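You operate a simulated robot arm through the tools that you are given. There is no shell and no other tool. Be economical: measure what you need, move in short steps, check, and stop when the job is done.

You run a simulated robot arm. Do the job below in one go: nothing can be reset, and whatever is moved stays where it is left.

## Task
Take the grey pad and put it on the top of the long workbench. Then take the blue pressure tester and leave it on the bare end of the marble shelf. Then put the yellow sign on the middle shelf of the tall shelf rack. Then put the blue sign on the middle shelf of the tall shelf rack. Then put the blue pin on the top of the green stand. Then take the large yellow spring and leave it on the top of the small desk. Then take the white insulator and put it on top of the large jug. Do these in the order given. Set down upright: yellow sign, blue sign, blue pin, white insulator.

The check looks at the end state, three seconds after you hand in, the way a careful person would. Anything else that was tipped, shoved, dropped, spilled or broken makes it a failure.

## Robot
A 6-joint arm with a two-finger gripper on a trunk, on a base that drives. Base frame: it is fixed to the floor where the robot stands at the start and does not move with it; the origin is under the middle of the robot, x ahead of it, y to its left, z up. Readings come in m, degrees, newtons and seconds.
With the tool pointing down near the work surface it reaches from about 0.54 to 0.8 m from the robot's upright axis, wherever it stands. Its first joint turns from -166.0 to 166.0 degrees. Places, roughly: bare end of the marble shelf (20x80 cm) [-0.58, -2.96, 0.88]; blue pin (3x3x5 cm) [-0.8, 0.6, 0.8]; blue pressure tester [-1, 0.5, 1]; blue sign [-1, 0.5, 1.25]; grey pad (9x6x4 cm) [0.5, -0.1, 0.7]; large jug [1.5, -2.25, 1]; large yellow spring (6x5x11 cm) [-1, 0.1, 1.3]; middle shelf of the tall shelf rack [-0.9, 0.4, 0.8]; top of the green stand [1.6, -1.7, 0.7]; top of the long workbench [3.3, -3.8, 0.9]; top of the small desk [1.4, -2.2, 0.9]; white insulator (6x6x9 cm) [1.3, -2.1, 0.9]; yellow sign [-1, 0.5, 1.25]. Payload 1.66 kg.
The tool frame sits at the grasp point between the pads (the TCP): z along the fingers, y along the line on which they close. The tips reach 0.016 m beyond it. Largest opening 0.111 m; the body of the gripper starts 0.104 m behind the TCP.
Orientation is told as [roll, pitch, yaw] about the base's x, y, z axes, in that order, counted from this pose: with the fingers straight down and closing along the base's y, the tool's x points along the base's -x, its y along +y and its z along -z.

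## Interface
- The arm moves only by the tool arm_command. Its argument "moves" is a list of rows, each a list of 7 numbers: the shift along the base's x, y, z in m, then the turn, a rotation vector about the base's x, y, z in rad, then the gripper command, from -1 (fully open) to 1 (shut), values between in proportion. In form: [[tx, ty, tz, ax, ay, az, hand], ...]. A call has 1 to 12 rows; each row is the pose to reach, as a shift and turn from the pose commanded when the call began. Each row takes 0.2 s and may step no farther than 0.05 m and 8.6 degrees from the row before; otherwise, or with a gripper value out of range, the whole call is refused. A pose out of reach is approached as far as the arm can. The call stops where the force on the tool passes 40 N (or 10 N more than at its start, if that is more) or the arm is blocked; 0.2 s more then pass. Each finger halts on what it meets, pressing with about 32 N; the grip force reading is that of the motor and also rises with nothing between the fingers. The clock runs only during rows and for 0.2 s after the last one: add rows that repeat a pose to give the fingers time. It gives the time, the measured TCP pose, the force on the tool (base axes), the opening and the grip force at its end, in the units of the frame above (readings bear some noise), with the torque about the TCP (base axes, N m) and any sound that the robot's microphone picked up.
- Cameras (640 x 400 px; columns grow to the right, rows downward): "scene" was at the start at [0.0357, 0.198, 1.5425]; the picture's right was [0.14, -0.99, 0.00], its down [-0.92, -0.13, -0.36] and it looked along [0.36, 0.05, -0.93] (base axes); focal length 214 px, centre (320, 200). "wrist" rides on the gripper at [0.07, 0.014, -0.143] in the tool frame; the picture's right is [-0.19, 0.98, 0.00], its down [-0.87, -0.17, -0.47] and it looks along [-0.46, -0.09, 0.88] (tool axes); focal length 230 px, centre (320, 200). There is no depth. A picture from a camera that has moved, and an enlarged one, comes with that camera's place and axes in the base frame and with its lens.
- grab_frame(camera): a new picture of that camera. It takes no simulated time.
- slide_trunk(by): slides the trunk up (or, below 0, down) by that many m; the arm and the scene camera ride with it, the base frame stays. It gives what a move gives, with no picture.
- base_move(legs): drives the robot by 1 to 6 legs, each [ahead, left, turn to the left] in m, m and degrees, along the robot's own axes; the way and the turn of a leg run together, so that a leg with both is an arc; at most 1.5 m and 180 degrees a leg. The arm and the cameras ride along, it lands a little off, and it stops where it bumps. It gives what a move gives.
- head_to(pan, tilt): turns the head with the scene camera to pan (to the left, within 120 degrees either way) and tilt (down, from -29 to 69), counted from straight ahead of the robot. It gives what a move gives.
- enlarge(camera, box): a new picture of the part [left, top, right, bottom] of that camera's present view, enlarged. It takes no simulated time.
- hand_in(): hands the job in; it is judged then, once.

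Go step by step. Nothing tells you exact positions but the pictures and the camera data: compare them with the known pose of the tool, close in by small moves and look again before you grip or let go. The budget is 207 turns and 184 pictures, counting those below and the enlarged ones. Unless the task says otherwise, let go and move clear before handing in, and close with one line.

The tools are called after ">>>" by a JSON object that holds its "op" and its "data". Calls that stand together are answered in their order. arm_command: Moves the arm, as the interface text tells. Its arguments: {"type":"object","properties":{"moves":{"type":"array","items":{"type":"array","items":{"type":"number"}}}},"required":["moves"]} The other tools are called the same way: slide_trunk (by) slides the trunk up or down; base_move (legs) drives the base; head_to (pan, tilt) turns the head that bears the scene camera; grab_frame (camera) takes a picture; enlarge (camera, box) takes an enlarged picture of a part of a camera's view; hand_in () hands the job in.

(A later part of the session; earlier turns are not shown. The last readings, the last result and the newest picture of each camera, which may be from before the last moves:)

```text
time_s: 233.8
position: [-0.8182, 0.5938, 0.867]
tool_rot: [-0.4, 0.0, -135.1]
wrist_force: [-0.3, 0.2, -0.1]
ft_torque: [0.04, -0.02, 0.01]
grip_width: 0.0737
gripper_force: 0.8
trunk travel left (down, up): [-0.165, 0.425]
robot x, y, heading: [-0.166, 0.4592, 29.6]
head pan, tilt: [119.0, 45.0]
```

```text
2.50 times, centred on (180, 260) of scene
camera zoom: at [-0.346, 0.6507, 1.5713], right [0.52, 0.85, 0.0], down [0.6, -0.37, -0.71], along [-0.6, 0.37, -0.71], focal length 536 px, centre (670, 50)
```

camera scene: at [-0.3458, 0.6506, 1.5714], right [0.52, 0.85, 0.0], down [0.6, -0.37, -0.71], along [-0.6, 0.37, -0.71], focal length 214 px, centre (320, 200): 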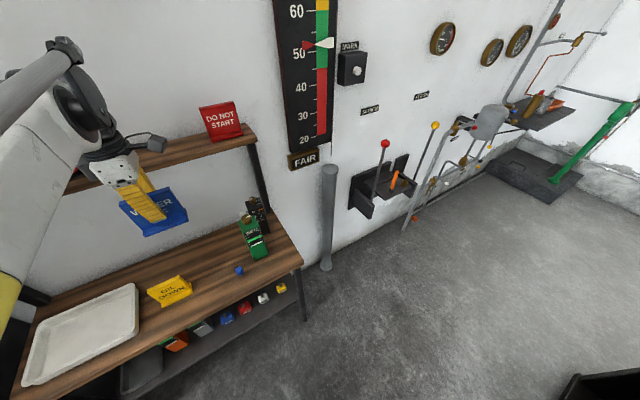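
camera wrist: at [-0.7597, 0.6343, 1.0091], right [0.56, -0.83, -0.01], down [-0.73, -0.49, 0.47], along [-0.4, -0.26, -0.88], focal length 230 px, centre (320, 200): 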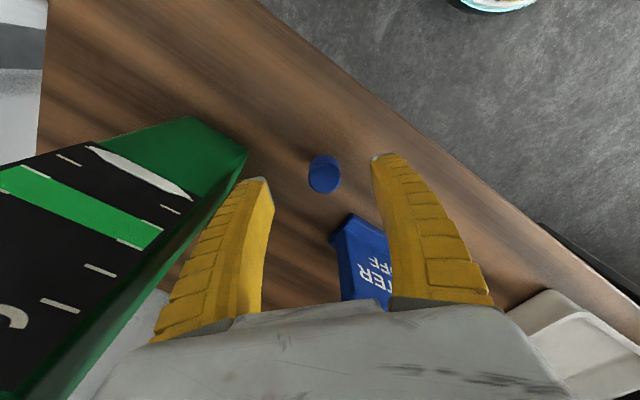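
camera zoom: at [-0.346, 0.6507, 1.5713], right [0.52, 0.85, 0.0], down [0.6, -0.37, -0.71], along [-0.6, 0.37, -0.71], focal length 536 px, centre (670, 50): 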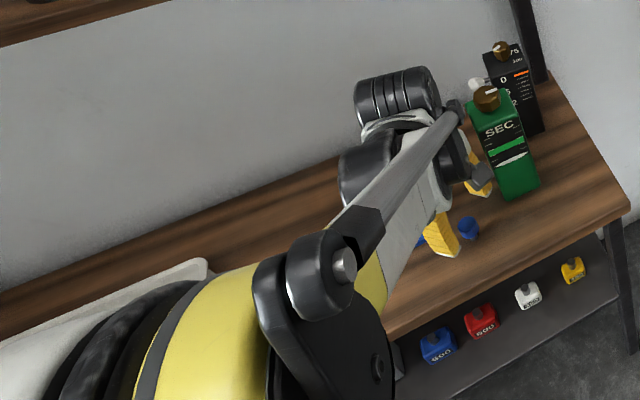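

>>> {"op": "arm_command", "data": {"moves": [[-0.001, -0.002, -0.025, 0, 0, 0, -0.3], [-0.001, -0.002, -0.05, 0, 0, 0, -0.3], [-0.001, -0.002, -0.052, 0, 0, 0, -0.3]]}}

>>> {"op": "grab_frame", "data": {"camera": "wrist"}}

```text
time_s: 234.6
position: [-0.8178, 0.5911, 0.8157]
tool_rot: [-0.3, -0.1, -135.0]
wrist_force: [-0.8, -1.5, 11.8]
ft_torque: [-0.34, -0.29, -0.05]
grip_width: 0.0751
gripper_force: 1.1
trunk travel left (down, up): [-0.165, 0.425]
robot x, y, heading: [-0.1633, 0.4546, 29.6]
head pan, tilt: [119.0, 45.0]
```

```text
80 pictures are left
camera wrist: at [-0.7599, 0.6318, 0.9577], right [0.56, -0.83, -0.01], down [-0.73, -0.49, 0.47], along [-0.4, -0.26, -0.88], focal length 230 px, centre (320, 200)
```

wrist: 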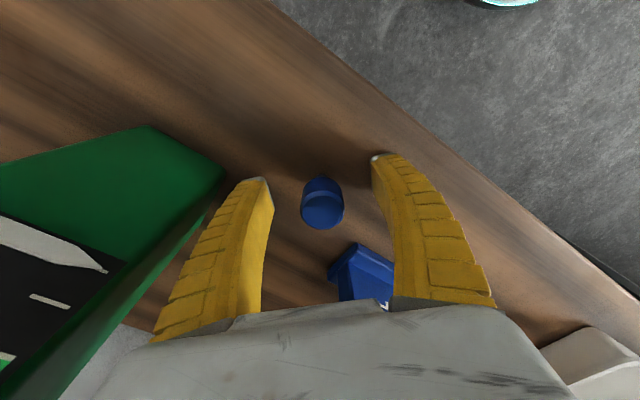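

>>> {"op": "arm_command", "data": {"moves": [[0.003, 0.003, 0.006, 0, 0, 0, -0.3], [0.003, 0.003, 0.008, 0, 0, 0, 0], [0.003, 0.003, 0.008, 0, 0, 0, 0.3], [0.003, 0.003, 0.008, 0, 0, 0, 0.6], [0.003, 0.003, 0.008, 0, 0, 0, 1], [0.003, 0.003, 0.008, 0, 0, 0, 1]]}}

>>> {"op": "arm_command", "data": {"moves": [[0, 0, 0.02, 0, 0, 0, 1], [0, 0, 0.05, 0, 0, 0, 1], [0, 0, 0.08, 0, 0, 0, 1]]}}

>>> {"op": "grab_frame", "data": {"camera": "wrist"}}

>>> {"op": "enlarge", "data": {"camera": "scene", "box": [60, 180, 300, 340]}}

```text
time_s: 235.9
position: [-0.8169, 0.5949, 0.8222]
tool_rot: [-0.4, -0.1, -135.0]
wrist_force: [-0.1, -0.5, 0.0]
ft_torque: [0.01, -0.01, 0.0]
grip_width: 0.0072
gripper_force: 32.1
trunk travel left (down, up): [-0.165, 0.425]
robot x, y, heading: [-0.1658, 0.453, 29.6]
head pan, tilt: [119.0, 45.0]
```

```text
time_s: 236.8
position: [-0.8161, 0.5955, 0.9035]
tool_rot: [-0.4, -0.1, -135.0]
wrist_force: [0.1, 0.2, -0.5]
ft_torque: [-0.02, 0.0, 0.0]
grip_width: 0.0071
gripper_force: 32.7
trunk travel left (down, up): [-0.165, 0.425]
robot x, y, heading: [-0.164, 0.4509, 29.7]
head pan, tilt: [119.0, 45.0]
```

```text
79 pictures are left
camera wrist: at [-0.7563, 0.6352, 1.0455], right [0.56, -0.83, -0.01], down [-0.73, -0.49, 0.47], along [-0.4, -0.26, -0.88], focal length 230 px, centre (320, 200)
```

wrist: 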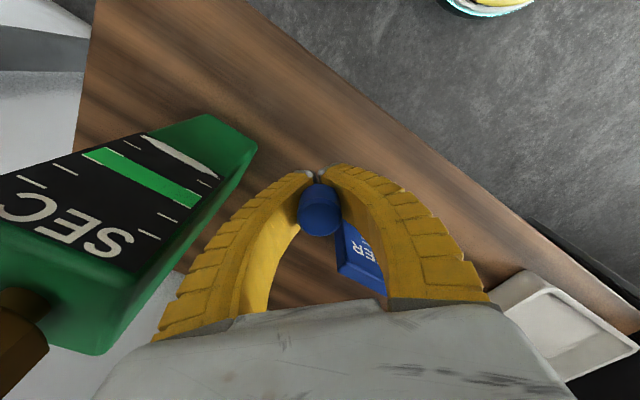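

```text
2.50 times, centred on (180, 260) of scene
camera zoom: at [-0.3455, 0.6506, 1.5714], right [0.52, 0.85, 0.0], down [0.6, -0.37, -0.71], along [-0.6, 0.37, -0.71], focal length 536 px, centre (670, 50)
```

zoom: 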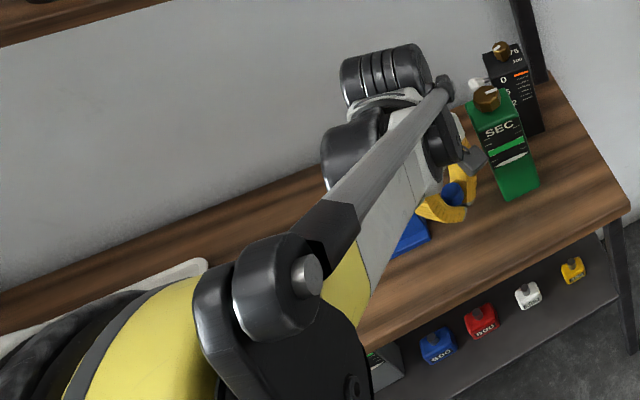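

The pin is held by its stem, head up. I'll lift, draw back and drive to the green stand.

>>> {"op": "arm_command", "data": {"moves": [[0, 0, 0.04, 0, 0, 0, 1], [0, 0, 0.08, 0, 0, 0, 1], [0.01, -0.01, 0.12, 0, 0, 0, 1], [0.03, -0.02, 0.16, 0, 0, 0, 1], [0.05, -0.03, 0.2, 0, 0, 0, 1], [0.07, -0.04, 0.24, 0, 0, 0, 1], [0.09, -0.05, 0.28, 0, 0, 0, 1], [0.11, -0.06, 0.32, 0, 0, 0, 1], [0.12, -0.07, 0.35, 0, 0, 0, 1]]}}

>>> {"op": "base_move", "data": {"legs": [[-0.097, -0.573, 0], [-0.22, -0.42, 0], [0.053, -0.411, 0], [0, 0, 90]]}}

>>> {"op": "head_to", "data": {"pan": 90, "tilt": 30}}

>>> {"op": "grab_frame", "data": {"camera": "scene"}}

>>> {"op": "grab_frame", "data": {"camera": "wrist"}}

```text
time_s: 238.8
position: [-0.6961, 0.5232, 1.2533]
tool_rot: [-0.4, -0.1, -135.0]
wrist_force: [0.7, -0.4, -0.1]
ft_torque: [-0.02, 0.01, -0.03]
grip_width: 0.0071
gripper_force: 32.3
trunk travel left (down, up): [-0.165, 0.425]
robot x, y, heading: [-0.1696, 0.4522, 29.6]
head pan, tilt: [119.0, 45.0]
```

```text
time_s: 250.5
position: [0.2217, -1.4325, 1.2536]
tool_rot: [-0.4, -0.2, -45.8]
wrist_force: [0.8, 0.7, -0.1]
ft_torque: [-0.01, 0.04, 0.01]
grip_width: 0.0065
gripper_force: 31.7
trunk travel left (down, up): [-0.165, 0.425]
robot x, y, heading: [0.3023, -0.9055, 118.6]
head pan, tilt: [119.0, 45.0]
```

```text
time_s: 251.4
position: [0.2213, -1.4329, 1.2524]
tool_rot: [-0.4, -0.1, -45.9]
wrist_force: [-0.1, 0.1, -0.2]
ft_torque: [0.02, 0.01, 0.01]
grip_width: 0.0068
gripper_force: 32.0
trunk travel left (down, up): [-0.165, 0.425]
robot x, y, heading: [0.2992, -0.9033, 119.0]
head pan, tilt: [90.0, 30.0]
```

```text
77 pictures are left
camera scene: at [0.0641, -1.0556, 1.5939], right [-0.48, 0.88, 0.0], down [0.44, 0.24, -0.87], along [-0.76, -0.42, -0.5], focal length 214 px, centre (320, 200)
```

scene: 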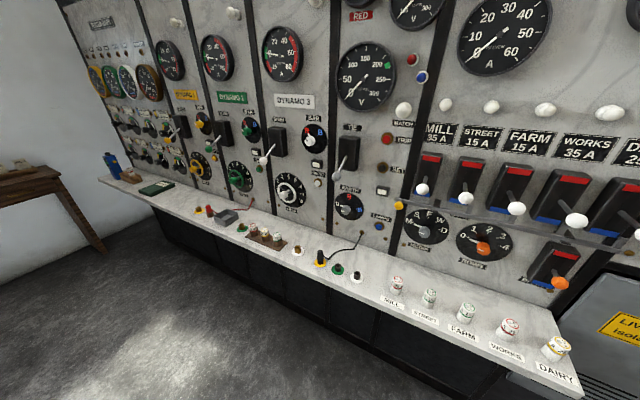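

```text
76 pictures are left
camera wrist: at [0.1819, -1.3719, 1.3959], right [0.84, 0.55, -0.01], down [0.48, -0.74, 0.47], along [0.25, -0.4, -0.88], focal length 230 px, centre (320, 200)
```

wrist: 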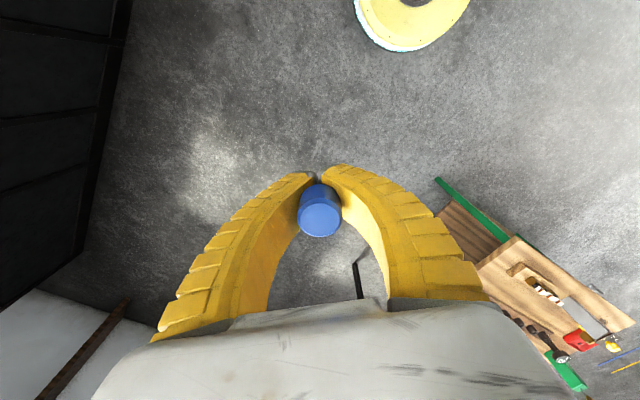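

>>> {"op": "base_move", "data": {"legs": [[-0.299, -0.663, 0], [-0.299, -0.663, 0]]}}

>>> {"op": "head_to", "data": {"pan": 119, "tilt": 50}}

>>> {"op": "grab_frame", "data": {"camera": "scene"}}

>>> {"op": "grab_frame", "data": {"camera": "wrist"}}

```text
time_s: 258.9
position: [1.6724, -1.314, 1.2531]
tool_rot: [-0.4, -0.2, -45.9]
wrist_force: [-0.5, 0.1, -1.1]
ft_torque: [0.01, 0.04, -0.01]
grip_width: 0.0068
gripper_force: 31.6
trunk travel left (down, up): [-0.165, 0.425]
robot x, y, heading: [1.7517, -0.7874, 119.1]
head pan, tilt: [90.0, 30.0]
```

```text
time_s: 259.9
position: [1.6697, -1.3138, 1.2535]
tool_rot: [-0.3, -0.1, -45.9]
wrist_force: [0.3, 0.0, -1.1]
ft_torque: [-0.01, 0.02, 0.03]
grip_width: 0.0066
gripper_force: 32.3
trunk travel left (down, up): [-0.165, 0.425]
robot x, y, heading: [1.7483, -0.7825, 118.7]
head pan, tilt: [119.0, 50.0]
```

```text
75 pictures are left
camera scene: at [1.5522, -0.9579, 1.5644], right [-0.85, 0.53, 0.0], down [0.41, 0.65, -0.64], along [-0.34, -0.54, -0.77], focal length 214 px, centre (320, 200)
```

scene: 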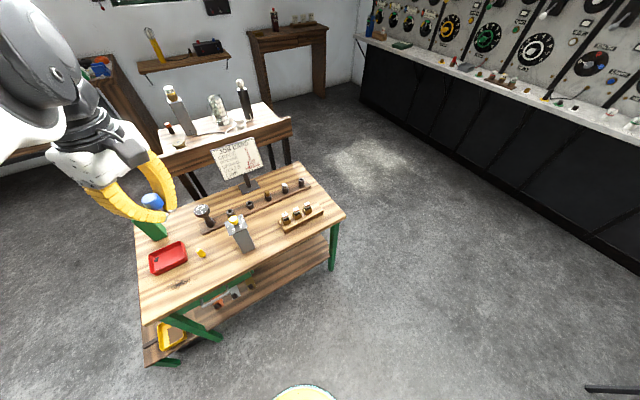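

```text
74 pictures are left
camera wrist: at [1.6322, -1.2526, 1.3959], right [0.84, 0.55, -0.01], down [0.48, -0.74, 0.47], along [0.25, -0.4, -0.88], focal length 230 px, centre (320, 200)
```

wrist: 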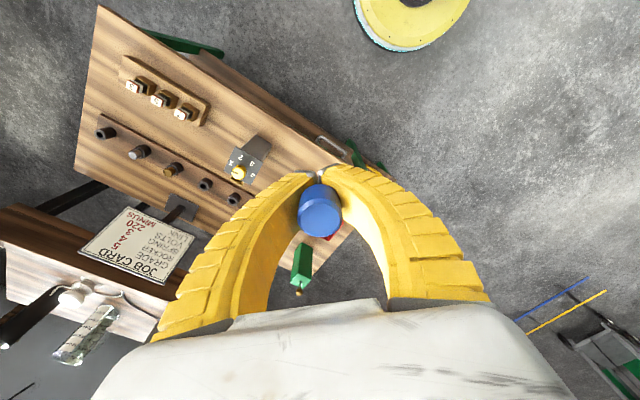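

The green stand's top is clear around (1.68, -1.49), between the grey bottle and the yellow piece. I'll zoom to verify.

>>> {"op": "enlarge", "data": {"camera": "scene", "box": [120, 160, 360, 330]}}

>>> {"op": "enlarge", "data": {"camera": "scene", "box": [150, 60, 310, 200]}}

```text
2.35 times, centred on (240, 245) of scene
camera zoom: at [1.5522, -0.9579, 1.5644], right [-0.85, 0.53, 0.0], down [0.41, 0.65, -0.64], along [-0.34, -0.54, -0.77], focal length 505 px, centre (508, 94)
```

zoom: 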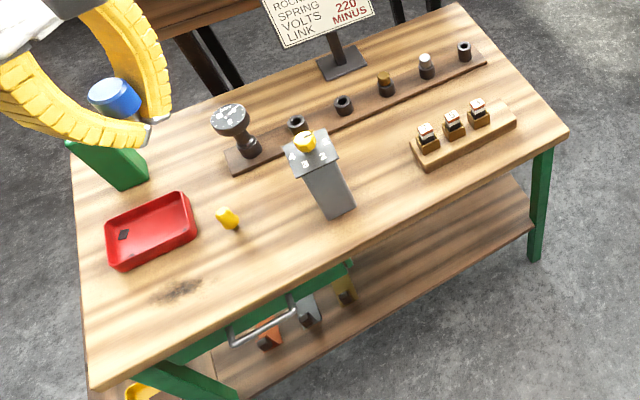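

```text
2.86 times, centred on (230, 130) of scene
camera zoom: at [1.5522, -0.9579, 1.5644], right [-0.85, 0.53, 0.0], down [0.41, 0.65, -0.64], along [-0.34, -0.54, -0.77], focal length 613 px, centre (577, 400)
```

zoom: 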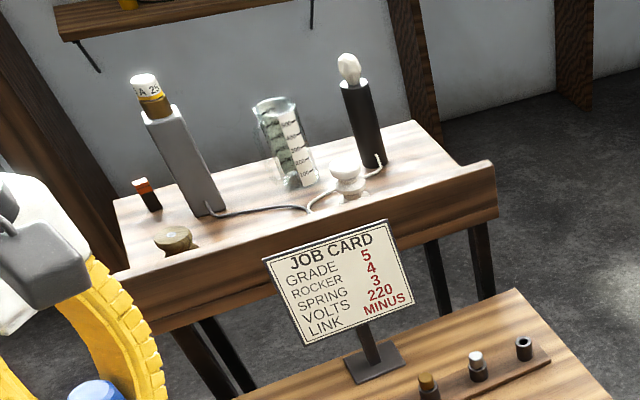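

>>> {"op": "arm_command", "data": {"moves": [[0.005, -0.02, -0.04, 0, 0, 0, 1], [0.01, -0.04, -0.08, 0, 0, 0, 1], [0.015, -0.06, -0.12, 0, 0, 0, 1], [0.02, -0.08, -0.16, 0, 0, 0, 1], [0.025, -0.1, -0.2, 0, 0, 0, 1], [0.03, -0.12, -0.24, 0, 0, 0, 1], [0.03, -0.14, -0.28, 0, 0, 0, 1], [0.03, -0.16, -0.32, 0, 0, 0, 1], [0.03, -0.176, -0.36, 0, 0, 0, 1], [0.03, -0.176, -0.4, 0, 0, 0, 1], [0.03, -0.176, -0.44, 0, 0, 0, 1]]}}

>>> {"op": "grab_frame", "data": {"camera": "wrist"}}

>>> {"op": "enlarge", "data": {"camera": "scene", "box": [120, 160, 360, 330]}}

```text
time_s: 262.3
position: [1.7009, -1.4909, 0.8132]
tool_rot: [-0.5, -0.1, -45.8]
wrist_force: [0.0, 0.1, -0.4]
ft_torque: [0.03, 0.02, 0.01]
grip_width: 0.0061
gripper_force: 31.5
trunk travel left (down, up): [-0.165, 0.425]
robot x, y, heading: [1.7508, -0.7853, 118.8]
head pan, tilt: [119.0, 50.0]
```

```text
71 pictures are left
camera wrist: at [1.6617, -1.4289, 0.956], right [0.84, 0.55, -0.01], down [0.48, -0.74, 0.47], along [0.25, -0.4, -0.88], focal length 230 px, centre (320, 200)
```

wrist: 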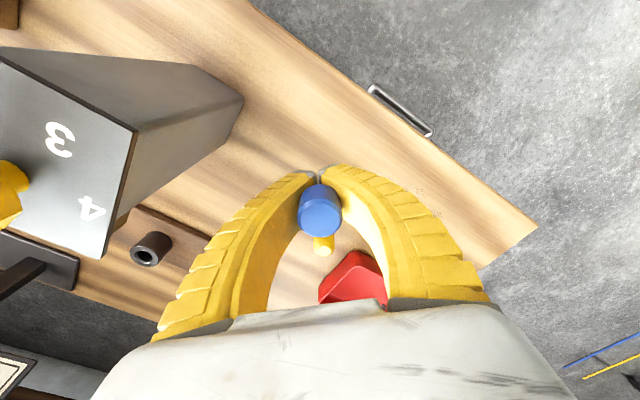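

```text
2.35 times, centred on (240, 245) of scene
camera zoom: at [1.5522, -0.9582, 1.5644], right [-0.85, 0.53, 0.0], down [0.41, 0.65, -0.64], along [-0.34, -0.54, -0.77], focal length 505 px, centre (508, 94)
```

zoom: 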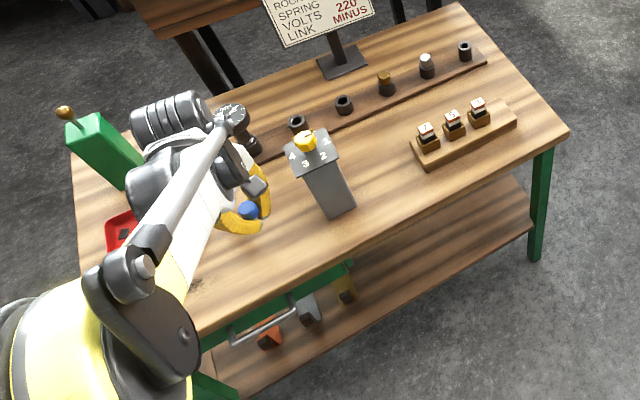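

>>> {"op": "arm_command", "data": {"moves": [[0, 0, -0.03, 0, 0, 0, 1], [0, 0, -0.055, 0, 0, 0, 1], [0, 0, -0.062, 0, 0, 0, 1], [0, 0, -0.067, 0, 0, 0, 1], [0, 0, -0.072, 0, 0, 0, 1], [0, 0, -0.077, 0, 0, 0, 1], [0, 0, -0.082, 0, 0, 0, 1], [0, 0, -0.087, 0, 0, 0, 1]]}}

```text
time_s: 264.1
position: [1.7011, -1.4885, 0.7281]
tool_rot: [-0.4, -0.1, -45.9]
wrist_force: [-0.9, -0.3, -1.0]
ft_torque: [-0.01, -0.03, -0.01]
grip_width: 0.0063
gripper_force: 32.3
trunk travel left (down, up): [-0.165, 0.425]
robot x, y, heading: [1.7515, -0.7822, 118.7]
head pan, tilt: [119.0, 50.0]
```

>>> {"op": "arm_command", "data": {"moves": [[0, 0, -0.003, 0, 0, 0, 1], [0, 0, -0.006, 0, 0, 0, 1], [0, 0, -0.009, 0, 0, 0, 1], [0, 0, -0.012, 0, 0, 0, 1], [0, 0, -0.015, 0, 0, 0, 1], [0, 0, -0.018, 0, 0, 0, 1]]}}

>>> {"op": "grab_frame", "data": {"camera": "wrist"}}

```text
time_s: 265.5
position: [1.7007, -1.4803, 0.7207]
tool_rot: [-0.3, -0.1, -45.9]
wrist_force: [-0.4, -0.2, -0.1]
ft_torque: [0.0, 0.0, -0.01]
grip_width: 0.0064
gripper_force: 32.5
out of reach, approached as far as the arm can: row 1, 2, 3, 4, 5, 6
trunk travel left (down, up): [-0.165, 0.425]
robot x, y, heading: [1.7508, -0.7815, 118.8]
head pan, tilt: [119.0, 50.0]
```

```text
69 pictures are left
camera wrist: at [1.6621, -1.4189, 0.8628], right [0.84, 0.55, -0.01], down [0.48, -0.73, 0.47], along [0.25, -0.4, -0.88], focal length 230 px, centre (320, 200)
```

wrist: 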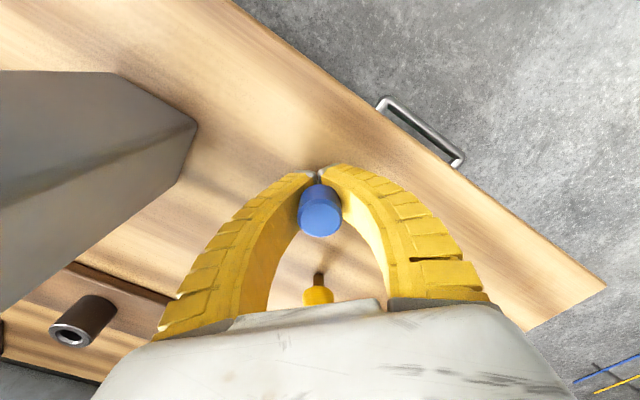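

The arm is at the edge of reach this low, so I'll lower the trunk a bit and finish with the arm.

>>> {"op": "arm_command", "data": {"moves": [[0, 0.002, 0.03, 0, 0, 0, 1], [0, 0.002, 0.06, 0, 0, 0, 1], [0, 0.002, 0.06, 0, 0, 0, 1]]}}

>>> {"op": "slide_trunk", "data": {"by": -0.05}}

>>> {"op": "arm_command", "data": {"moves": [[0, 0, -0.003, 0, 0, 0, 1], [0, 0, -0.006, 0, 0, 0, 1], [0, 0, -0.009, 0, 0, 0, 1], [0, 0, -0.012, 0, 0, 0, 1], [0, 0, -0.015, 0, 0, 0, 1], [0, 0, -0.018, 0, 0, 0, 1], [0, 0, -0.021, 0, 0, 0, 1]]}}

```text
time_s: 266.3
position: [1.7003, -1.4783, 0.7811]
tool_rot: [-0.4, -0.1, -45.9]
wrist_force: [0.1, 0.5, -0.6]
ft_torque: [-0.02, -0.02, 0.01]
grip_width: 0.0066
gripper_force: 32.6
trunk travel left (down, up): [-0.165, 0.425]
robot x, y, heading: [1.7501, -0.783, 118.8]
head pan, tilt: [119.0, 50.0]
```

```text
time_s: 267.2
position: [1.7009, -1.4763, 0.73]
tool_rot: [-0.3, -0.1, -45.8]
wrist_force: [0.0, -0.9, -0.6]
ft_torque: [0.0, 0.03, 0.0]
grip_width: 0.0064
gripper_force: 31.7
trunk travel left (down, up): [-0.115, 0.475]
robot x, y, heading: [1.747, -0.7834, 118.8]
head pan, tilt: [119.0, 50.0]
```

```text
time_s: 268.8
position: [1.7004, -1.4778, 0.7097]
tool_rot: [-0.5, -0.1, -45.9]
wrist_force: [0.9, -3.7, 16.2]
ft_torque: [-0.05, -0.02, -0.02]
grip_width: 0.006
gripper_force: 31.8
trunk travel left (down, up): [-0.115, 0.475]
robot x, y, heading: [1.7506, -0.7806, 118.9]
head pan, tilt: [119.0, 50.0]
```

>>> {"op": "arm_command", "data": {"moves": [[0, 0, 0.002, 0, 0, 0, 1], [0, 0, 0.002, 0, 0, 0, 0.8], [0, 0, 0.002, 0, 0, 0, 0.6], [0, 0, 0.002, 0, 0, 0, 0.4], [0, 0, 0.002, 0, 0, 0, 0.2], [0, 0, 0.002, 0, 0, 0, 0], [0, 0, 0.002, 0, 0, 0, -0.2], [0, 0, 0.002, 0, 0, 0, -0.2]]}}

>>> {"op": "grab_frame", "data": {"camera": "wrist"}}

```text
time_s: 270.6
position: [1.7006, -1.4764, 0.7123]
tool_rot: [-0.5, -0.2, -46.0]
wrist_force: [-1.3, 0.8, 19.5]
ft_torque: [0.01, 0.01, -0.05]
grip_width: 0.0634
gripper_force: 0.0
trunk travel left (down, up): [-0.115, 0.475]
robot x, y, heading: [1.7488, -0.7824, 118.7]
head pan, tilt: [119.0, 50.0]
```

```text
68 pictures are left
camera wrist: at [1.6616, -1.4154, 0.8552], right [0.84, 0.55, -0.01], down [0.48, -0.73, 0.47], along [0.25, -0.4, -0.88], focal length 230 px, centre (320, 200)
```

wrist: 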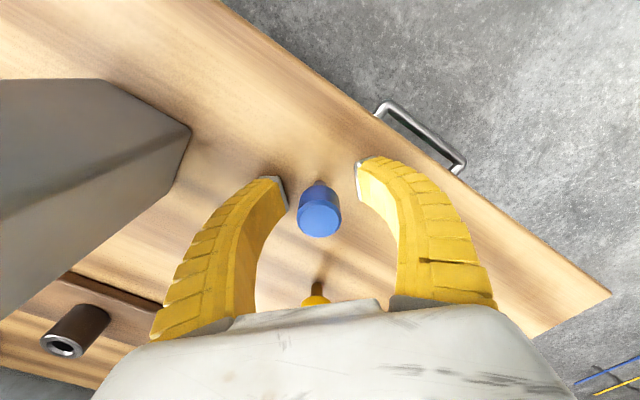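

The pin stands by itself. I'll rise straight up and retract.

>>> {"op": "arm_command", "data": {"moves": [[0, 0, 0.03, 0, 0, 0, -0.3], [0, 0, 0.07, 0, 0, 0, -0.3], [0, 0, 0.11, 0, 0, 0, -0.3], [0, 0, 0.15, 0, 0, 0, -0.3], [0, 0.01, 0.19, 0, 0, 0, -0.3], [0, 0.02, 0.23, 0, 0, 0, -0.3], [0, 0.03, 0.27, 0, 0, 0, -0.3], [-0.01, 0.05, 0.31, 0, 0, 0, -0.3], [-0.015, 0.07, 0.35, 0, 0, 0, -0.3], [-0.02, 0.09, 0.39, 0, 0, 0, -0.3], [-0.025, 0.11, 0.43, 0, 0, 0, -0.3], [-0.03, 0.13, 0.47, 0, 0, 0, -0.3]]}}

>>> {"op": "enlarge", "data": {"camera": "scene", "box": [120, 130, 360, 330]}}

```text
time_s: 273.2
position: [1.6713, -1.3473, 1.1808]
tool_rot: [-0.4, -0.2, -45.9]
wrist_force: [0.6, -0.1, 0.3]
ft_torque: [0.01, -0.03, 0.0]
grip_width: 0.0736
gripper_force: 1.4
trunk travel left (down, up): [-0.115, 0.475]
robot x, y, heading: [1.7482, -0.7829, 118.8]
head pan, tilt: [119.0, 50.0]
```

```text
2.00 times, centred on (240, 230) of scene
camera zoom: at [1.5523, -0.9574, 1.5145], right [-0.85, 0.53, 0.0], down [0.41, 0.65, -0.64], along [-0.34, -0.54, -0.77], focal length 429 px, centre (480, 140)
```

zoom: 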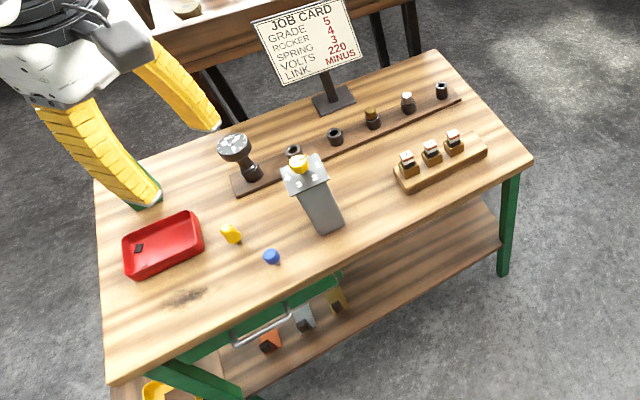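

The blue pin stands upright on the green stand. I'll raise the arm, open it, and go back to the rack for the yellow spring.

>>> {"op": "arm_command", "data": {"moves": [[0, 0.01, 0.04, 0, 0, 0.1, -1], [0, 0.02, 0.08, 0, 0, 0.2, -1], [0, 0.03, 0.12, 0, 0, 0.3, -1], [0, 0.04, 0.16, 0, 0, 0.4, -1], [0, 0.05, 0.2, 0, 0, 0.5, -1], [0, 0.06, 0.24, 0, 0, 0.6, -1]]}}

>>> {"op": "base_move", "data": {"legs": [[0.299, 0.663, 0], [0.299, 0.663, 0], [0, 0, -79]]}}

>>> {"op": "slide_trunk", "data": {"by": 0.25}}

```text
time_s: 274.6
position: [1.6713, -1.2874, 1.4209]
tool_rot: [-0.5, -0.1, -11.4]
wrist_force: [0.3, 0.2, 0.0]
ft_torque: [0.01, -0.02, 0.0]
grip_width: 0.1108
gripper_force: 0.0
trunk travel left (down, up): [-0.115, 0.475]
robot x, y, heading: [1.7525, -0.7892, 118.6]
head pan, tilt: [119.0, 50.0]
```

```text
time_s: 285.5
position: [-0.213, -0.9173, 1.4198]
tool_rot: [-0.5, -0.1, -90.8]
wrist_force: [0.5, 0.5, -0.3]
ft_torque: [0.02, -0.05, -0.01]
grip_width: 0.1108
gripper_force: 0.0
trunk travel left (down, up): [-0.115, 0.475]
robot x, y, heading: [0.2974, -0.9008, 39.4]
head pan, tilt: [119.0, 50.0]
```

```text
time_s: 288.1
position: [-0.2137, -0.9171, 1.6701]
tool_rot: [-0.5, 0.0, -90.9]
wrist_force: [-0.7, 0.5, 0.0]
ft_torque: [-0.03, -0.04, -0.02]
grip_width: 0.1112
gripper_force: 0.0
trunk travel left (down, up): [-0.365, 0.225]
robot x, y, heading: [0.2967, -0.9, 39.3]
head pan, tilt: [119.0, 50.0]
```

>>> {"op": "base_move", "data": {"legs": [[0.018, 0.412, 0], [0.282, 0.376, 0], [0.012, 0.378, 0]]}}

>>> {"op": "head_to", "data": {"pan": 119, "tilt": 45}}

>>> {"op": "grab_frame", "data": {"camera": "scene"}}

>>> {"op": "grab_frame", "data": {"camera": "wrist"}}

```text
time_s: 295.0
position: [-0.7128, 0.1717, 1.6699]
tool_rot: [-0.4, -0.1, -90.6]
wrist_force: [-0.4, 0.1, -0.4]
ft_torque: [-0.03, -0.01, 0.02]
grip_width: 0.1113
gripper_force: 0.0
trunk travel left (down, up): [-0.365, 0.225]
robot x, y, heading: [-0.2041, 0.1907, 39.7]
head pan, tilt: [119.0, 50.0]
```

```text
time_s: 295.7
position: [-0.7125, 0.1722, 1.6708]
tool_rot: [-0.4, -0.1, -90.6]
wrist_force: [0.6, 0.3, -0.2]
ft_torque: [0.01, -0.01, 0.02]
grip_width: 0.1109
gripper_force: 0.0
trunk travel left (down, up): [-0.365, 0.225]
robot x, y, heading: [-0.2039, 0.1874, 39.5]
head pan, tilt: [119.0, 45.0]
```

```text
66 pictures are left
camera scene: at [-0.4151, 0.3531, 1.7713], right [0.36, 0.93, 0.0], down [0.66, -0.26, -0.71], along [-0.66, 0.26, -0.71], focal length 214 px, centre (320, 200)
```

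scene: 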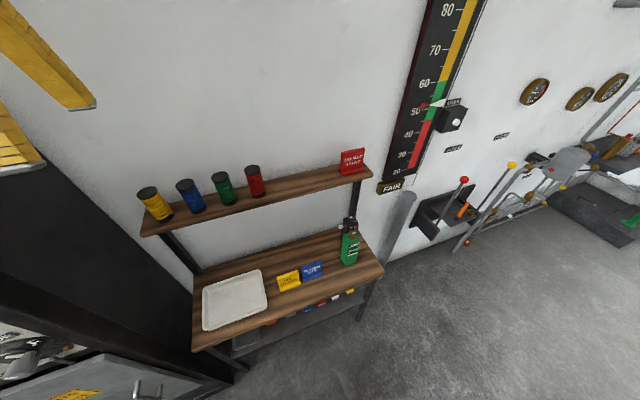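

```text
65 pictures are left
camera wrist: at [-0.6977, 0.2429, 1.8134], right [0.98, -0.2, -0.01], down [-0.17, -0.86, 0.47], along [-0.1, -0.46, -0.88], focal length 230 px, centre (320, 200)
```

wrist: 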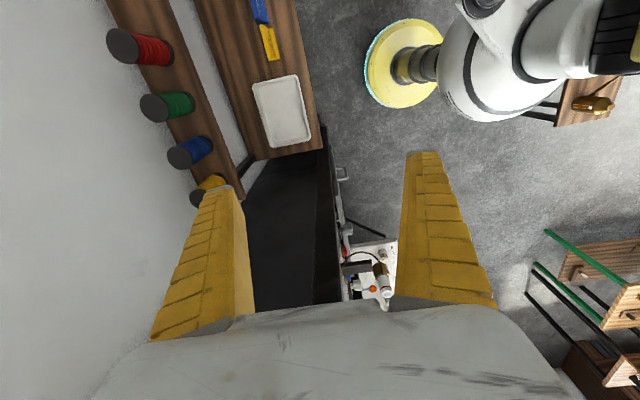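

The yellow spring's top is at about (-1.015, 0.061, 1.353). I'll come closer and move the gripper above it.

>>> {"op": "base_move", "data": {"legs": [[-0.101, 0.122, 0]]}}

>>> {"op": "arm_command", "data": {"moves": [[-0.01, -0.02, -0.03, 0, 0, 0, -1], [-0.03, -0.04, -0.06, 0, 0, 0, -1], [-0.05, -0.06, -0.09, 0, 0, 0, -1], [-0.075, -0.08, -0.12, 0, 0, 0, -1], [-0.1, -0.1, -0.15, 0, 0, 0, -1], [-0.12, -0.12, -0.175, 0, 0, 0, -1], [-0.145, -0.14, -0.19, 0, 0, 0, -1]]}}

>>> {"op": "grab_frame", "data": {"camera": "wrist"}}

>>> {"op": "grab_frame", "data": {"camera": "scene"}}

```text
time_s: 297.1
position: [-0.8701, 0.2021, 1.6704]
tool_rot: [-0.3, -0.1, -90.4]
wrist_force: [0.2, 0.0, 0.9]
ft_torque: [-0.03, -0.06, -0.02]
grip_width: 0.1107
gripper_force: 0.1
trunk travel left (down, up): [-0.365, 0.225]
robot x, y, heading: [-0.3563, 0.2205, 39.4]
head pan, tilt: [119.0, 45.0]
```

```text
time_s: 298.7
position: [-1.0149, 0.0616, 1.4803]
tool_rot: [-0.4, 0.0, -90.5]
wrist_force: [-0.4, 0.5, -0.5]
ft_torque: [0.03, -0.08, -0.01]
grip_width: 0.111
gripper_force: 0.2
trunk travel left (down, up): [-0.365, 0.225]
robot x, y, heading: [-0.3588, 0.2226, 39.6]
head pan, tilt: [119.0, 45.0]
```

```text
64 pictures are left
camera wrist: at [-1.0003, 0.1323, 1.6223], right [0.98, -0.2, -0.01], down [-0.17, -0.86, 0.47], along [-0.1, -0.46, -0.88], focal length 230 px, centre (320, 200)
```

wrist: 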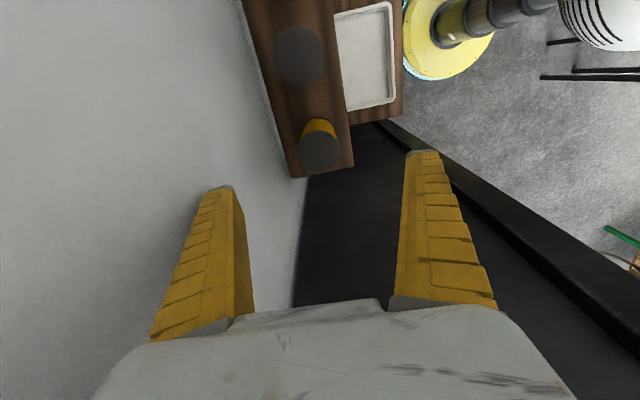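

```text
63 pictures are left
camera scene: at [-0.5728, 0.3821, 1.7711], right [0.36, 0.93, 0.0], down [0.66, -0.26, -0.71], along [-0.66, 0.26, -0.71], focal length 214 px, centre (320, 200)
```

scene: 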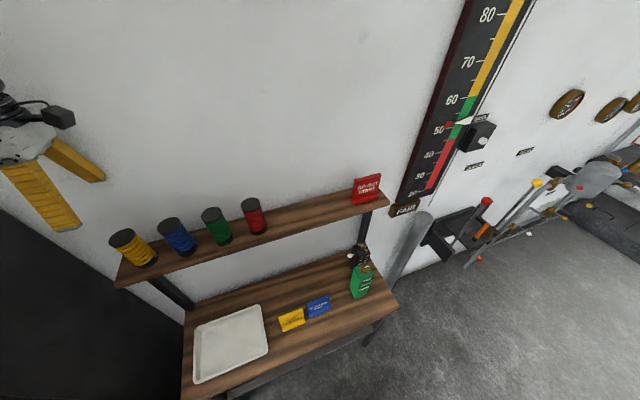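

>>> {"op": "arm_command", "data": {"moves": [[-0.002, -0.004, -0.04, 0, 0, 0, -0.9], [-0.002, -0.004, -0.08, 0, 0, 0, -0.9], [-0.002, -0.004, -0.12, 0, 0, 0, -0.9], [-0.002, -0.004, -0.155, 0, 0, 0, -0.9], [-0.002, -0.004, -0.175, 0, 0, 0, -0.9]]}}

>>> {"op": "grab_frame", "data": {"camera": "wrist"}}

>>> {"op": "enlarge", "data": {"camera": "scene", "box": [0, 90, 260, 310]}}

```text
time_s: 299.9
position: [-1.014, 0.0579, 1.3052]
tool_rot: [-0.4, -0.1, -90.5]
wrist_force: [-1.1, -1.0, -0.3]
ft_torque: [0.03, -0.02, 0.03]
grip_width: 0.1056
gripper_force: 0.3
trunk travel left (down, up): [-0.365, 0.225]
robot x, y, heading: [-0.3588, 0.2205, 39.6]
head pan, tilt: [119.0, 45.0]
```

```text
62 pictures are left
camera wrist: at [-0.9998, 0.1278, 1.4482], right [0.98, -0.2, -0.01], down [-0.17, -0.86, 0.47], along [-0.1, -0.46, -0.88], focal length 230 px, centre (320, 200)
```

wrist: 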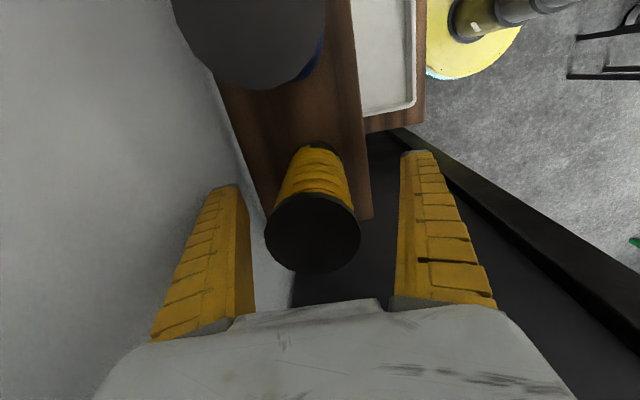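

```text
1.82 times, centred on (130, 200) of scene
camera zoom: at [-0.5709, 0.383, 1.7713], right [0.36, 0.93, 0.0], down [0.66, -0.26, -0.71], along [-0.66, 0.26, -0.71], focal length 390 px, centre (666, 200)
```

zoom: 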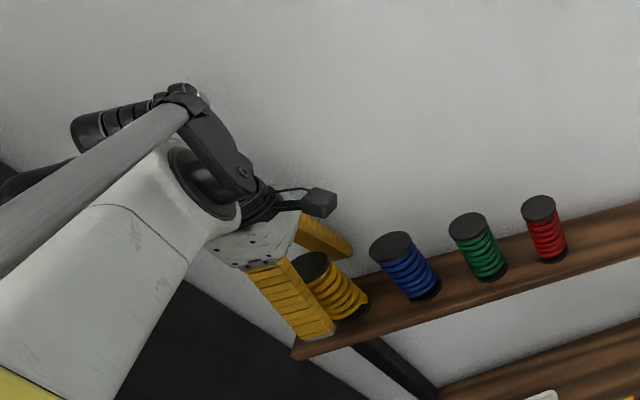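

>>> {"op": "arm_command", "data": {"moves": [[-0.004, 0.002, 0, 0, 0, 0, -0.5], [-0.004, 0.002, 0, 0, 0, 0, -0.1], [-0.004, 0.002, 0, 0, 0, 0, 0.2], [-0.004, 0.002, 0, 0, 0, 0, 0.6], [-0.004, 0.002, 0, 0, 0, 0, 1], [-0.004, 0.002, 0, 0, 0, 0, 1]]}}

>>> {"op": "arm_command", "data": {"moves": [[0, 0, 0.01, 0, 0, 0, 1], [0, 0, 0.03, 0, 0, 0, 1], [0, 0, 0.06, 0, 0, 0, 1], [0, 0, 0.1, 0, 0, 0, 1]]}}

>>> {"op": "grab_frame", "data": {"camera": "wrist"}}

>>> {"op": "enlarge", "data": {"camera": "scene", "box": [0, 90, 260, 310]}}

```text
time_s: 301.3
position: [-1.0182, 0.0602, 1.3057]
tool_rot: [-0.4, -0.1, -90.5]
wrist_force: [-5.4, -1.7, 11.6]
ft_torque: [-0.13, 0.02, -0.03]
grip_width: 0.0458
gripper_force: 32.0
trunk travel left (down, up): [-0.365, 0.225]
robot x, y, heading: [-0.3574, 0.2206, 39.5]
head pan, tilt: [119.0, 45.0]
```

```text
time_s: 302.3
position: [-1.0192, 0.0606, 1.4062]
tool_rot: [-0.4, -0.1, -90.5]
wrist_force: [1.2, -0.8, -3.1]
ft_torque: [0.04, 0.03, 0.01]
grip_width: 0.0452
gripper_force: 31.8
trunk travel left (down, up): [-0.365, 0.225]
robot x, y, heading: [-0.3613, 0.218, 39.7]
head pan, tilt: [119.0, 45.0]
```

```text
60 pictures are left
camera wrist: at [-1.0042, 0.1308, 1.5494], right [0.98, -0.2, -0.01], down [-0.17, -0.86, 0.47], along [-0.1, -0.46, -0.88], focal length 230 px, centre (320, 200)
```

wrist: 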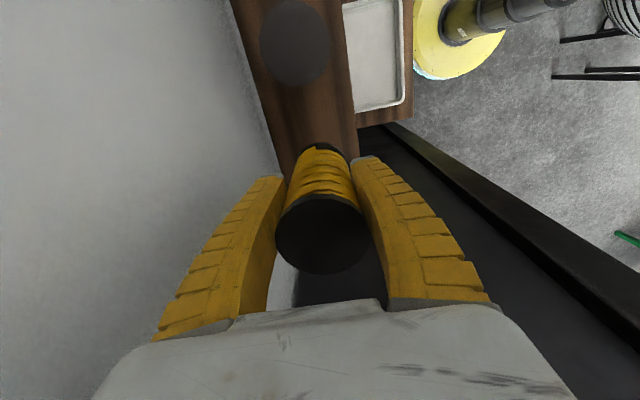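

```text
1.82 times, centred on (130, 200) of scene
camera zoom: at [-0.5703, 0.3833, 1.7713], right [0.36, 0.93, 0.0], down [0.66, -0.26, -0.71], along [-0.66, 0.26, -0.71], focal length 390 px, centre (666, 200)
```

zoom: 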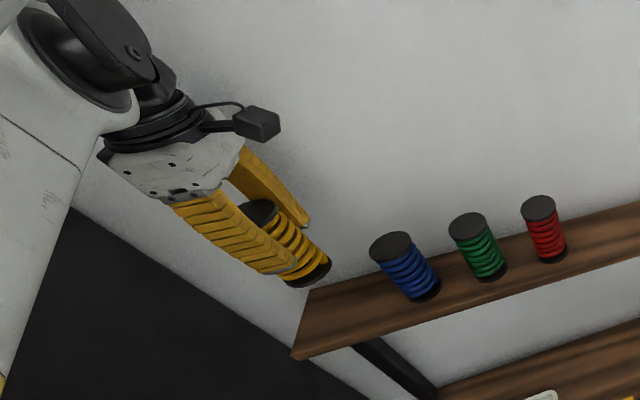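

The spring is held. I'll draw back from the rack, lower the trunk and drive round to the far (-y) side of the small desk.

>>> {"op": "arm_command", "data": {"moves": [[0, 0, 0.04, 0, 0, 0, 1], [0.02, 0.015, 0.07, 0, 0, 0, 1], [0.045, 0.03, 0.09, 0, 0, 0, 1], [0.07, 0.05, 0.1, 0, 0, 0, 1], [0.1, 0.075, 0.1, 0, 0, 0, 1], [0.13, 0.1, 0.1, 0, 0, 0, 1], [0.14, 0.12, 0.1, 0, 0, 0, 1]]}}

>>> {"op": "base_move", "data": {"legs": [[0.11, -0.49, 0], [-0.285, -0.38, 0], [-0.088, -0.421, 0], [-0.696, -0.851, 0], [-0.47, -0.73, 0]]}}

>>> {"op": "slide_trunk", "data": {"by": -0.2}}

```text
time_s: 303.9
position: [-0.8781, 0.1816, 1.5052]
tool_rot: [-0.4, -0.1, -90.6]
wrist_force: [-0.9, 0.8, -3.4]
ft_torque: [0.01, 0.02, 0.0]
grip_width: 0.0452
gripper_force: 31.8
trunk travel left (down, up): [-0.365, 0.225]
robot x, y, heading: [-0.3563, 0.2165, 39.8]
head pan, tilt: [119.0, 45.0]
```

```text
time_s: 320.9
position: [-0.1324, -2.9418, 1.5062]
tool_rot: [-0.4, 0.0, -90.5]
wrist_force: [0.8, 0.0, -2.6]
ft_torque: [0.05, 0.01, -0.01]
grip_width: 0.0451
gripper_force: 32.2
trunk travel left (down, up): [-0.365, 0.225]
robot x, y, heading: [0.3894, -2.8992, 39.5]
head pan, tilt: [119.0, 45.0]
```

```text
time_s: 323.1
position: [-0.1317, -2.9406, 1.3066]
tool_rot: [-0.4, -0.1, -90.4]
wrist_force: [0.1, 0.6, -3.1]
ft_torque: [-0.01, 0.02, 0.0]
grip_width: 0.045
gripper_force: 32.3
trunk travel left (down, up): [-0.165, 0.425]
robot x, y, heading: [0.3873, -2.8977, 39.8]
head pan, tilt: [119.0, 45.0]
```

>>> {"op": "base_move", "data": {"legs": [[0, 0, -100], [0.392, 0.64, 0]]}}

>>> {"op": "grab_frame", "data": {"camera": "scene"}}

>>> {"op": "grab_frame", "data": {"camera": "wrist"}}

```text
time_s: 331.4
position: [1.191, -2.396, 1.3063]
tool_rot: [-0.3, -0.1, 169.8]
wrist_force: [-0.4, -0.2, -1.7]
ft_torque: [0.01, -0.01, 0.02]
grip_width: 0.045
gripper_force: 31.7
trunk travel left (down, up): [-0.165, 0.425]
robot x, y, heading: [1.1401, -2.9198, -59.9]
head pan, tilt: [119.0, 45.0]
```

```text
58 pictures are left
camera scene: at [1.3401, -2.7339, 1.5712], right [0.86, -0.51, 0.0], down [-0.36, -0.61, -0.71], along [0.36, 0.61, -0.71], focal length 214 px, centre (320, 200)
```

scene: 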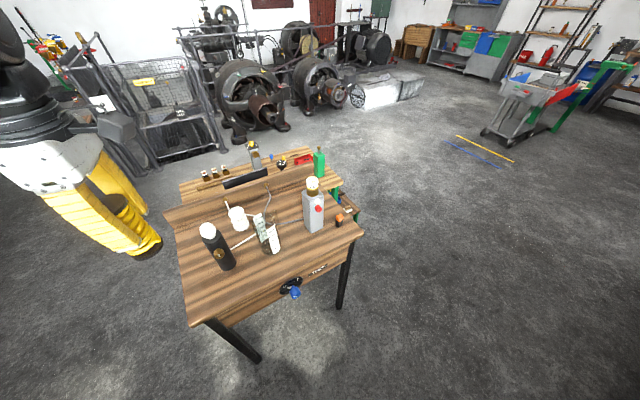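

```text
57 pictures are left
camera wrist: at [1.2567, -2.4219, 1.4491], right [-0.36, -0.93, -0.01], down [-0.82, 0.32, 0.47], along [-0.44, 0.18, -0.88], focal length 230 px, centre (320, 200)
```

wrist: 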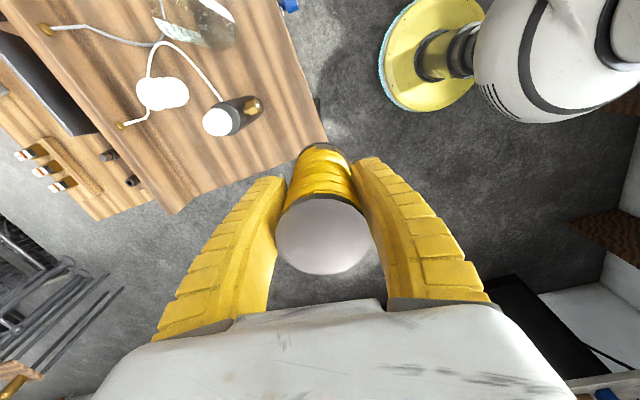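

>>> {"op": "enlarge", "data": {"camera": "scene", "box": [160, 160, 370, 340]}}

>>> {"op": "enlarge", "data": {"camera": "wrist", "box": [40, 0, 330, 220]}}

```text
2.22 times, centred on (265, 250) of scene
camera zoom: at [1.3401, -2.7339, 1.5712], right [0.86, -0.51, 0.0], down [-0.36, -0.61, -0.71], along [0.36, 0.61, -0.71], focal length 477 px, centre (442, 89)
```

zoom: 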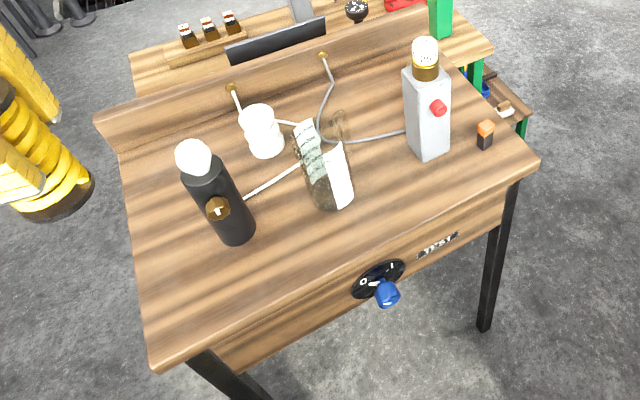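

```text
1.82 times, centred on (185, 110) of wrist
camera zoom: at [1.2567, -2.4219, 1.4491], right [-0.36, -0.93, -0.01], down [-0.82, 0.32, 0.47], along [-0.44, 0.18, -0.88], focal length 418 px, centre (566, 364)
```

zoom: 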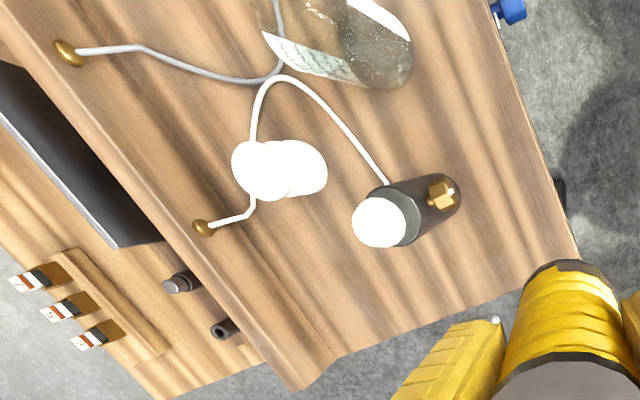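

The desk's near-left corner area around (1.18, -2.33) is free. I'll turn the wrist so its camera stays away from the lamp, then lower the spring there.

>>> {"op": "arm_command", "data": {"moves": [[0, 0, 0, 0, 0, -0.139, 1], [0, 0, 0, 0, 0, -0.278, 1], [0, 0, 0, 0, 0, -0.417, 1], [0, 0, 0, 0, 0, -0.556, 1], [0, 0, 0, 0, 0, -0.695, 1], [0, 0, 0, 0, 0, -0.834, 1], [0, 0, 0, 0, 0, -0.973, 1], [0, 0, 0, 0, 0, -1.112, 1], [0, 0.01, 0, 0, 0, -1.251, 1], [-0.005, 0.03, 0, 0, 0, -1.39, 1], [-0.011, 0.062, 0, 0, 0, -1.39, 1]]}}

>>> {"op": "arm_command", "data": {"moves": [[0, 0, -0.04, 0, 0, 0, 1], [0, 0, -0.08, 0, 0, 0, 1], [0, 0, -0.12, 0, 0, 0, 1], [0, 0, -0.16, 0, 0, 0, 1], [0, 0, -0.2, 0, 0, 0, 1], [0, 0, -0.24, 0, 0, 0, 1], [0, 0, -0.27, 0, 0, 0, 1]]}}

>>> {"op": "enlarge", "data": {"camera": "scene", "box": [120, 150, 370, 350]}}

>>> {"op": "grab_frame", "data": {"camera": "wrist"}}

```text
time_s: 333.8
position: [1.1798, -2.3324, 1.3071]
tool_rot: [-0.4, 0.0, 90.0]
wrist_force: [-0.7, 0.5, -3.0]
ft_torque: [-0.05, 0.01, 0.01]
grip_width: 0.0451
gripper_force: 31.9
trunk travel left (down, up): [-0.165, 0.425]
robot x, y, heading: [1.1449, -2.9141, -60.0]
head pan, tilt: [119.0, 45.0]
```

```text
time_s: 335.4
position: [1.18, -2.3346, 1.038]
tool_rot: [-0.4, 0.0, 90.0]
wrist_force: [-0.3, -0.6, -3.4]
ft_torque: [0.0, 0.01, -0.01]
grip_width: 0.0451
gripper_force: 32.2
trunk travel left (down, up): [-0.165, 0.425]
robot x, y, heading: [1.142, -2.9134, -60.0]
head pan, tilt: [119.0, 45.0]
```

```text
2.00 times, centred on (245, 250) of scene
camera zoom: at [1.3397, -2.7335, 1.5712], right [0.86, -0.51, 0.0], down [-0.36, -0.61, -0.71], along [0.36, 0.61, -0.71], focal length 429 px, centre (470, 100)
```

zoom: 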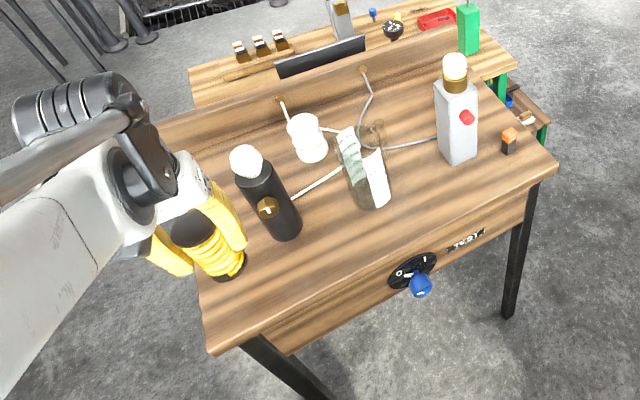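

```text
53 pictures are left
camera wrist: at [1.1652, -2.403, 1.1799], right [-0.98, 0.19, -0.01], down [0.16, 0.87, 0.47], along [0.09, 0.46, -0.88], focal length 230 px, centre (320, 200)
```

wrist: 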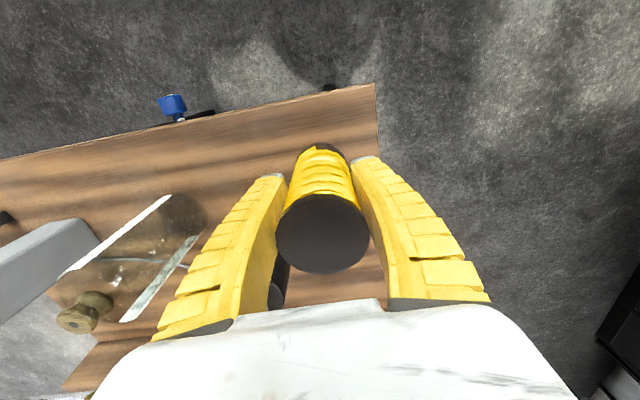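

>>> {"op": "arm_command", "data": {"moves": [[0.006, 0, -0.025, 0, 0, 0, 1], [0.006, 0, -0.04, 0, 0, 0, 1], [0.006, 0, -0.046, 0, 0, 0, 1], [0.006, 0, -0.052, 0, 0, 0, 1], [0.006, 0, -0.058, 0, 0, 0, 1], [0.006, 0, -0.064, 0, 0, 0, 1], [0.006, 0, -0.07, 0, 0, 0, 1], [0.006, 0, -0.076, 0, 0, 0, 1], [0.006, 0, -0.082, 0, 0, 0, 1], [0.006, 0, -0.088, 0, 0, 0, 1]]}}

```text
time_s: 337.6
position: [1.1862, -2.3331, 0.9483]
tool_rot: [-0.4, -0.1, 90.1]
wrist_force: [0.0, 0.7, -2.7]
ft_torque: [-0.03, -0.01, 0.0]
grip_width: 0.0453
gripper_force: 32.3
trunk travel left (down, up): [-0.165, 0.425]
robot x, y, heading: [1.1417, -2.9135, -60.3]
head pan, tilt: [119.0, 45.0]
```

>>> {"op": "arm_command", "data": {"moves": [[0, 0, -0.005, 0, 0, 0, 1], [0, 0, -0.01, 0, 0, 0, 1], [0, 0, -0.015, 0, 0, 0, 1], [0, 0, -0.02, 0, 0, 0, 1], [0, 0, -0.025, 0, 0, 0, 1], [0, 0, -0.03, 0, 0, 0, 1], [0, 0, -0.035, 0, 0, 0, 1], [0, 0, -0.04, 0, 0, 0, 1]]}}

>>> {"op": "grab_frame", "data": {"camera": "wrist"}}

>>> {"op": "enlarge", "data": {"camera": "scene", "box": [120, 150, 370, 350]}}

```text
time_s: 339.4
position: [1.1878, -2.3349, 0.9096]
tool_rot: [-0.4, -0.1, 90.1]
wrist_force: [5.9, -1.9, 21.8]
ft_torque: [0.1, -0.05, 0.02]
grip_width: 0.0491
gripper_force: 32.6
trunk travel left (down, up): [-0.165, 0.425]
robot x, y, heading: [1.143, -2.9204, -60.2]
head pan, tilt: [119.0, 45.0]
```

```text
52 pictures are left
camera wrist: at [1.1712, -2.4047, 1.0519], right [-0.98, 0.19, -0.01], down [0.16, 0.86, 0.47], along [0.1, 0.47, -0.88], focal length 230 px, centre (320, 200)
```

wrist: 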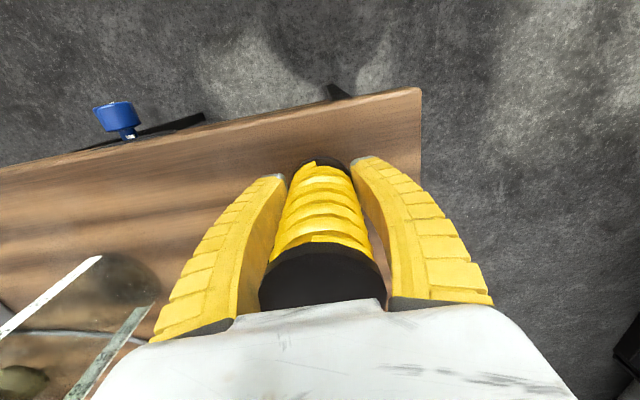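

```text
2.00 times, centred on (245, 250) of scene
camera zoom: at [1.3402, -2.7361, 1.5715], right [0.86, -0.51, 0.0], down [-0.36, -0.61, -0.71], along [0.36, 0.61, -0.71], focal length 429 px, centre (470, 100)
```

zoom: 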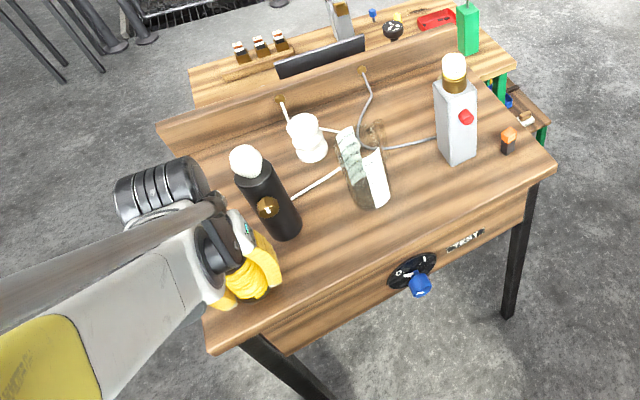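

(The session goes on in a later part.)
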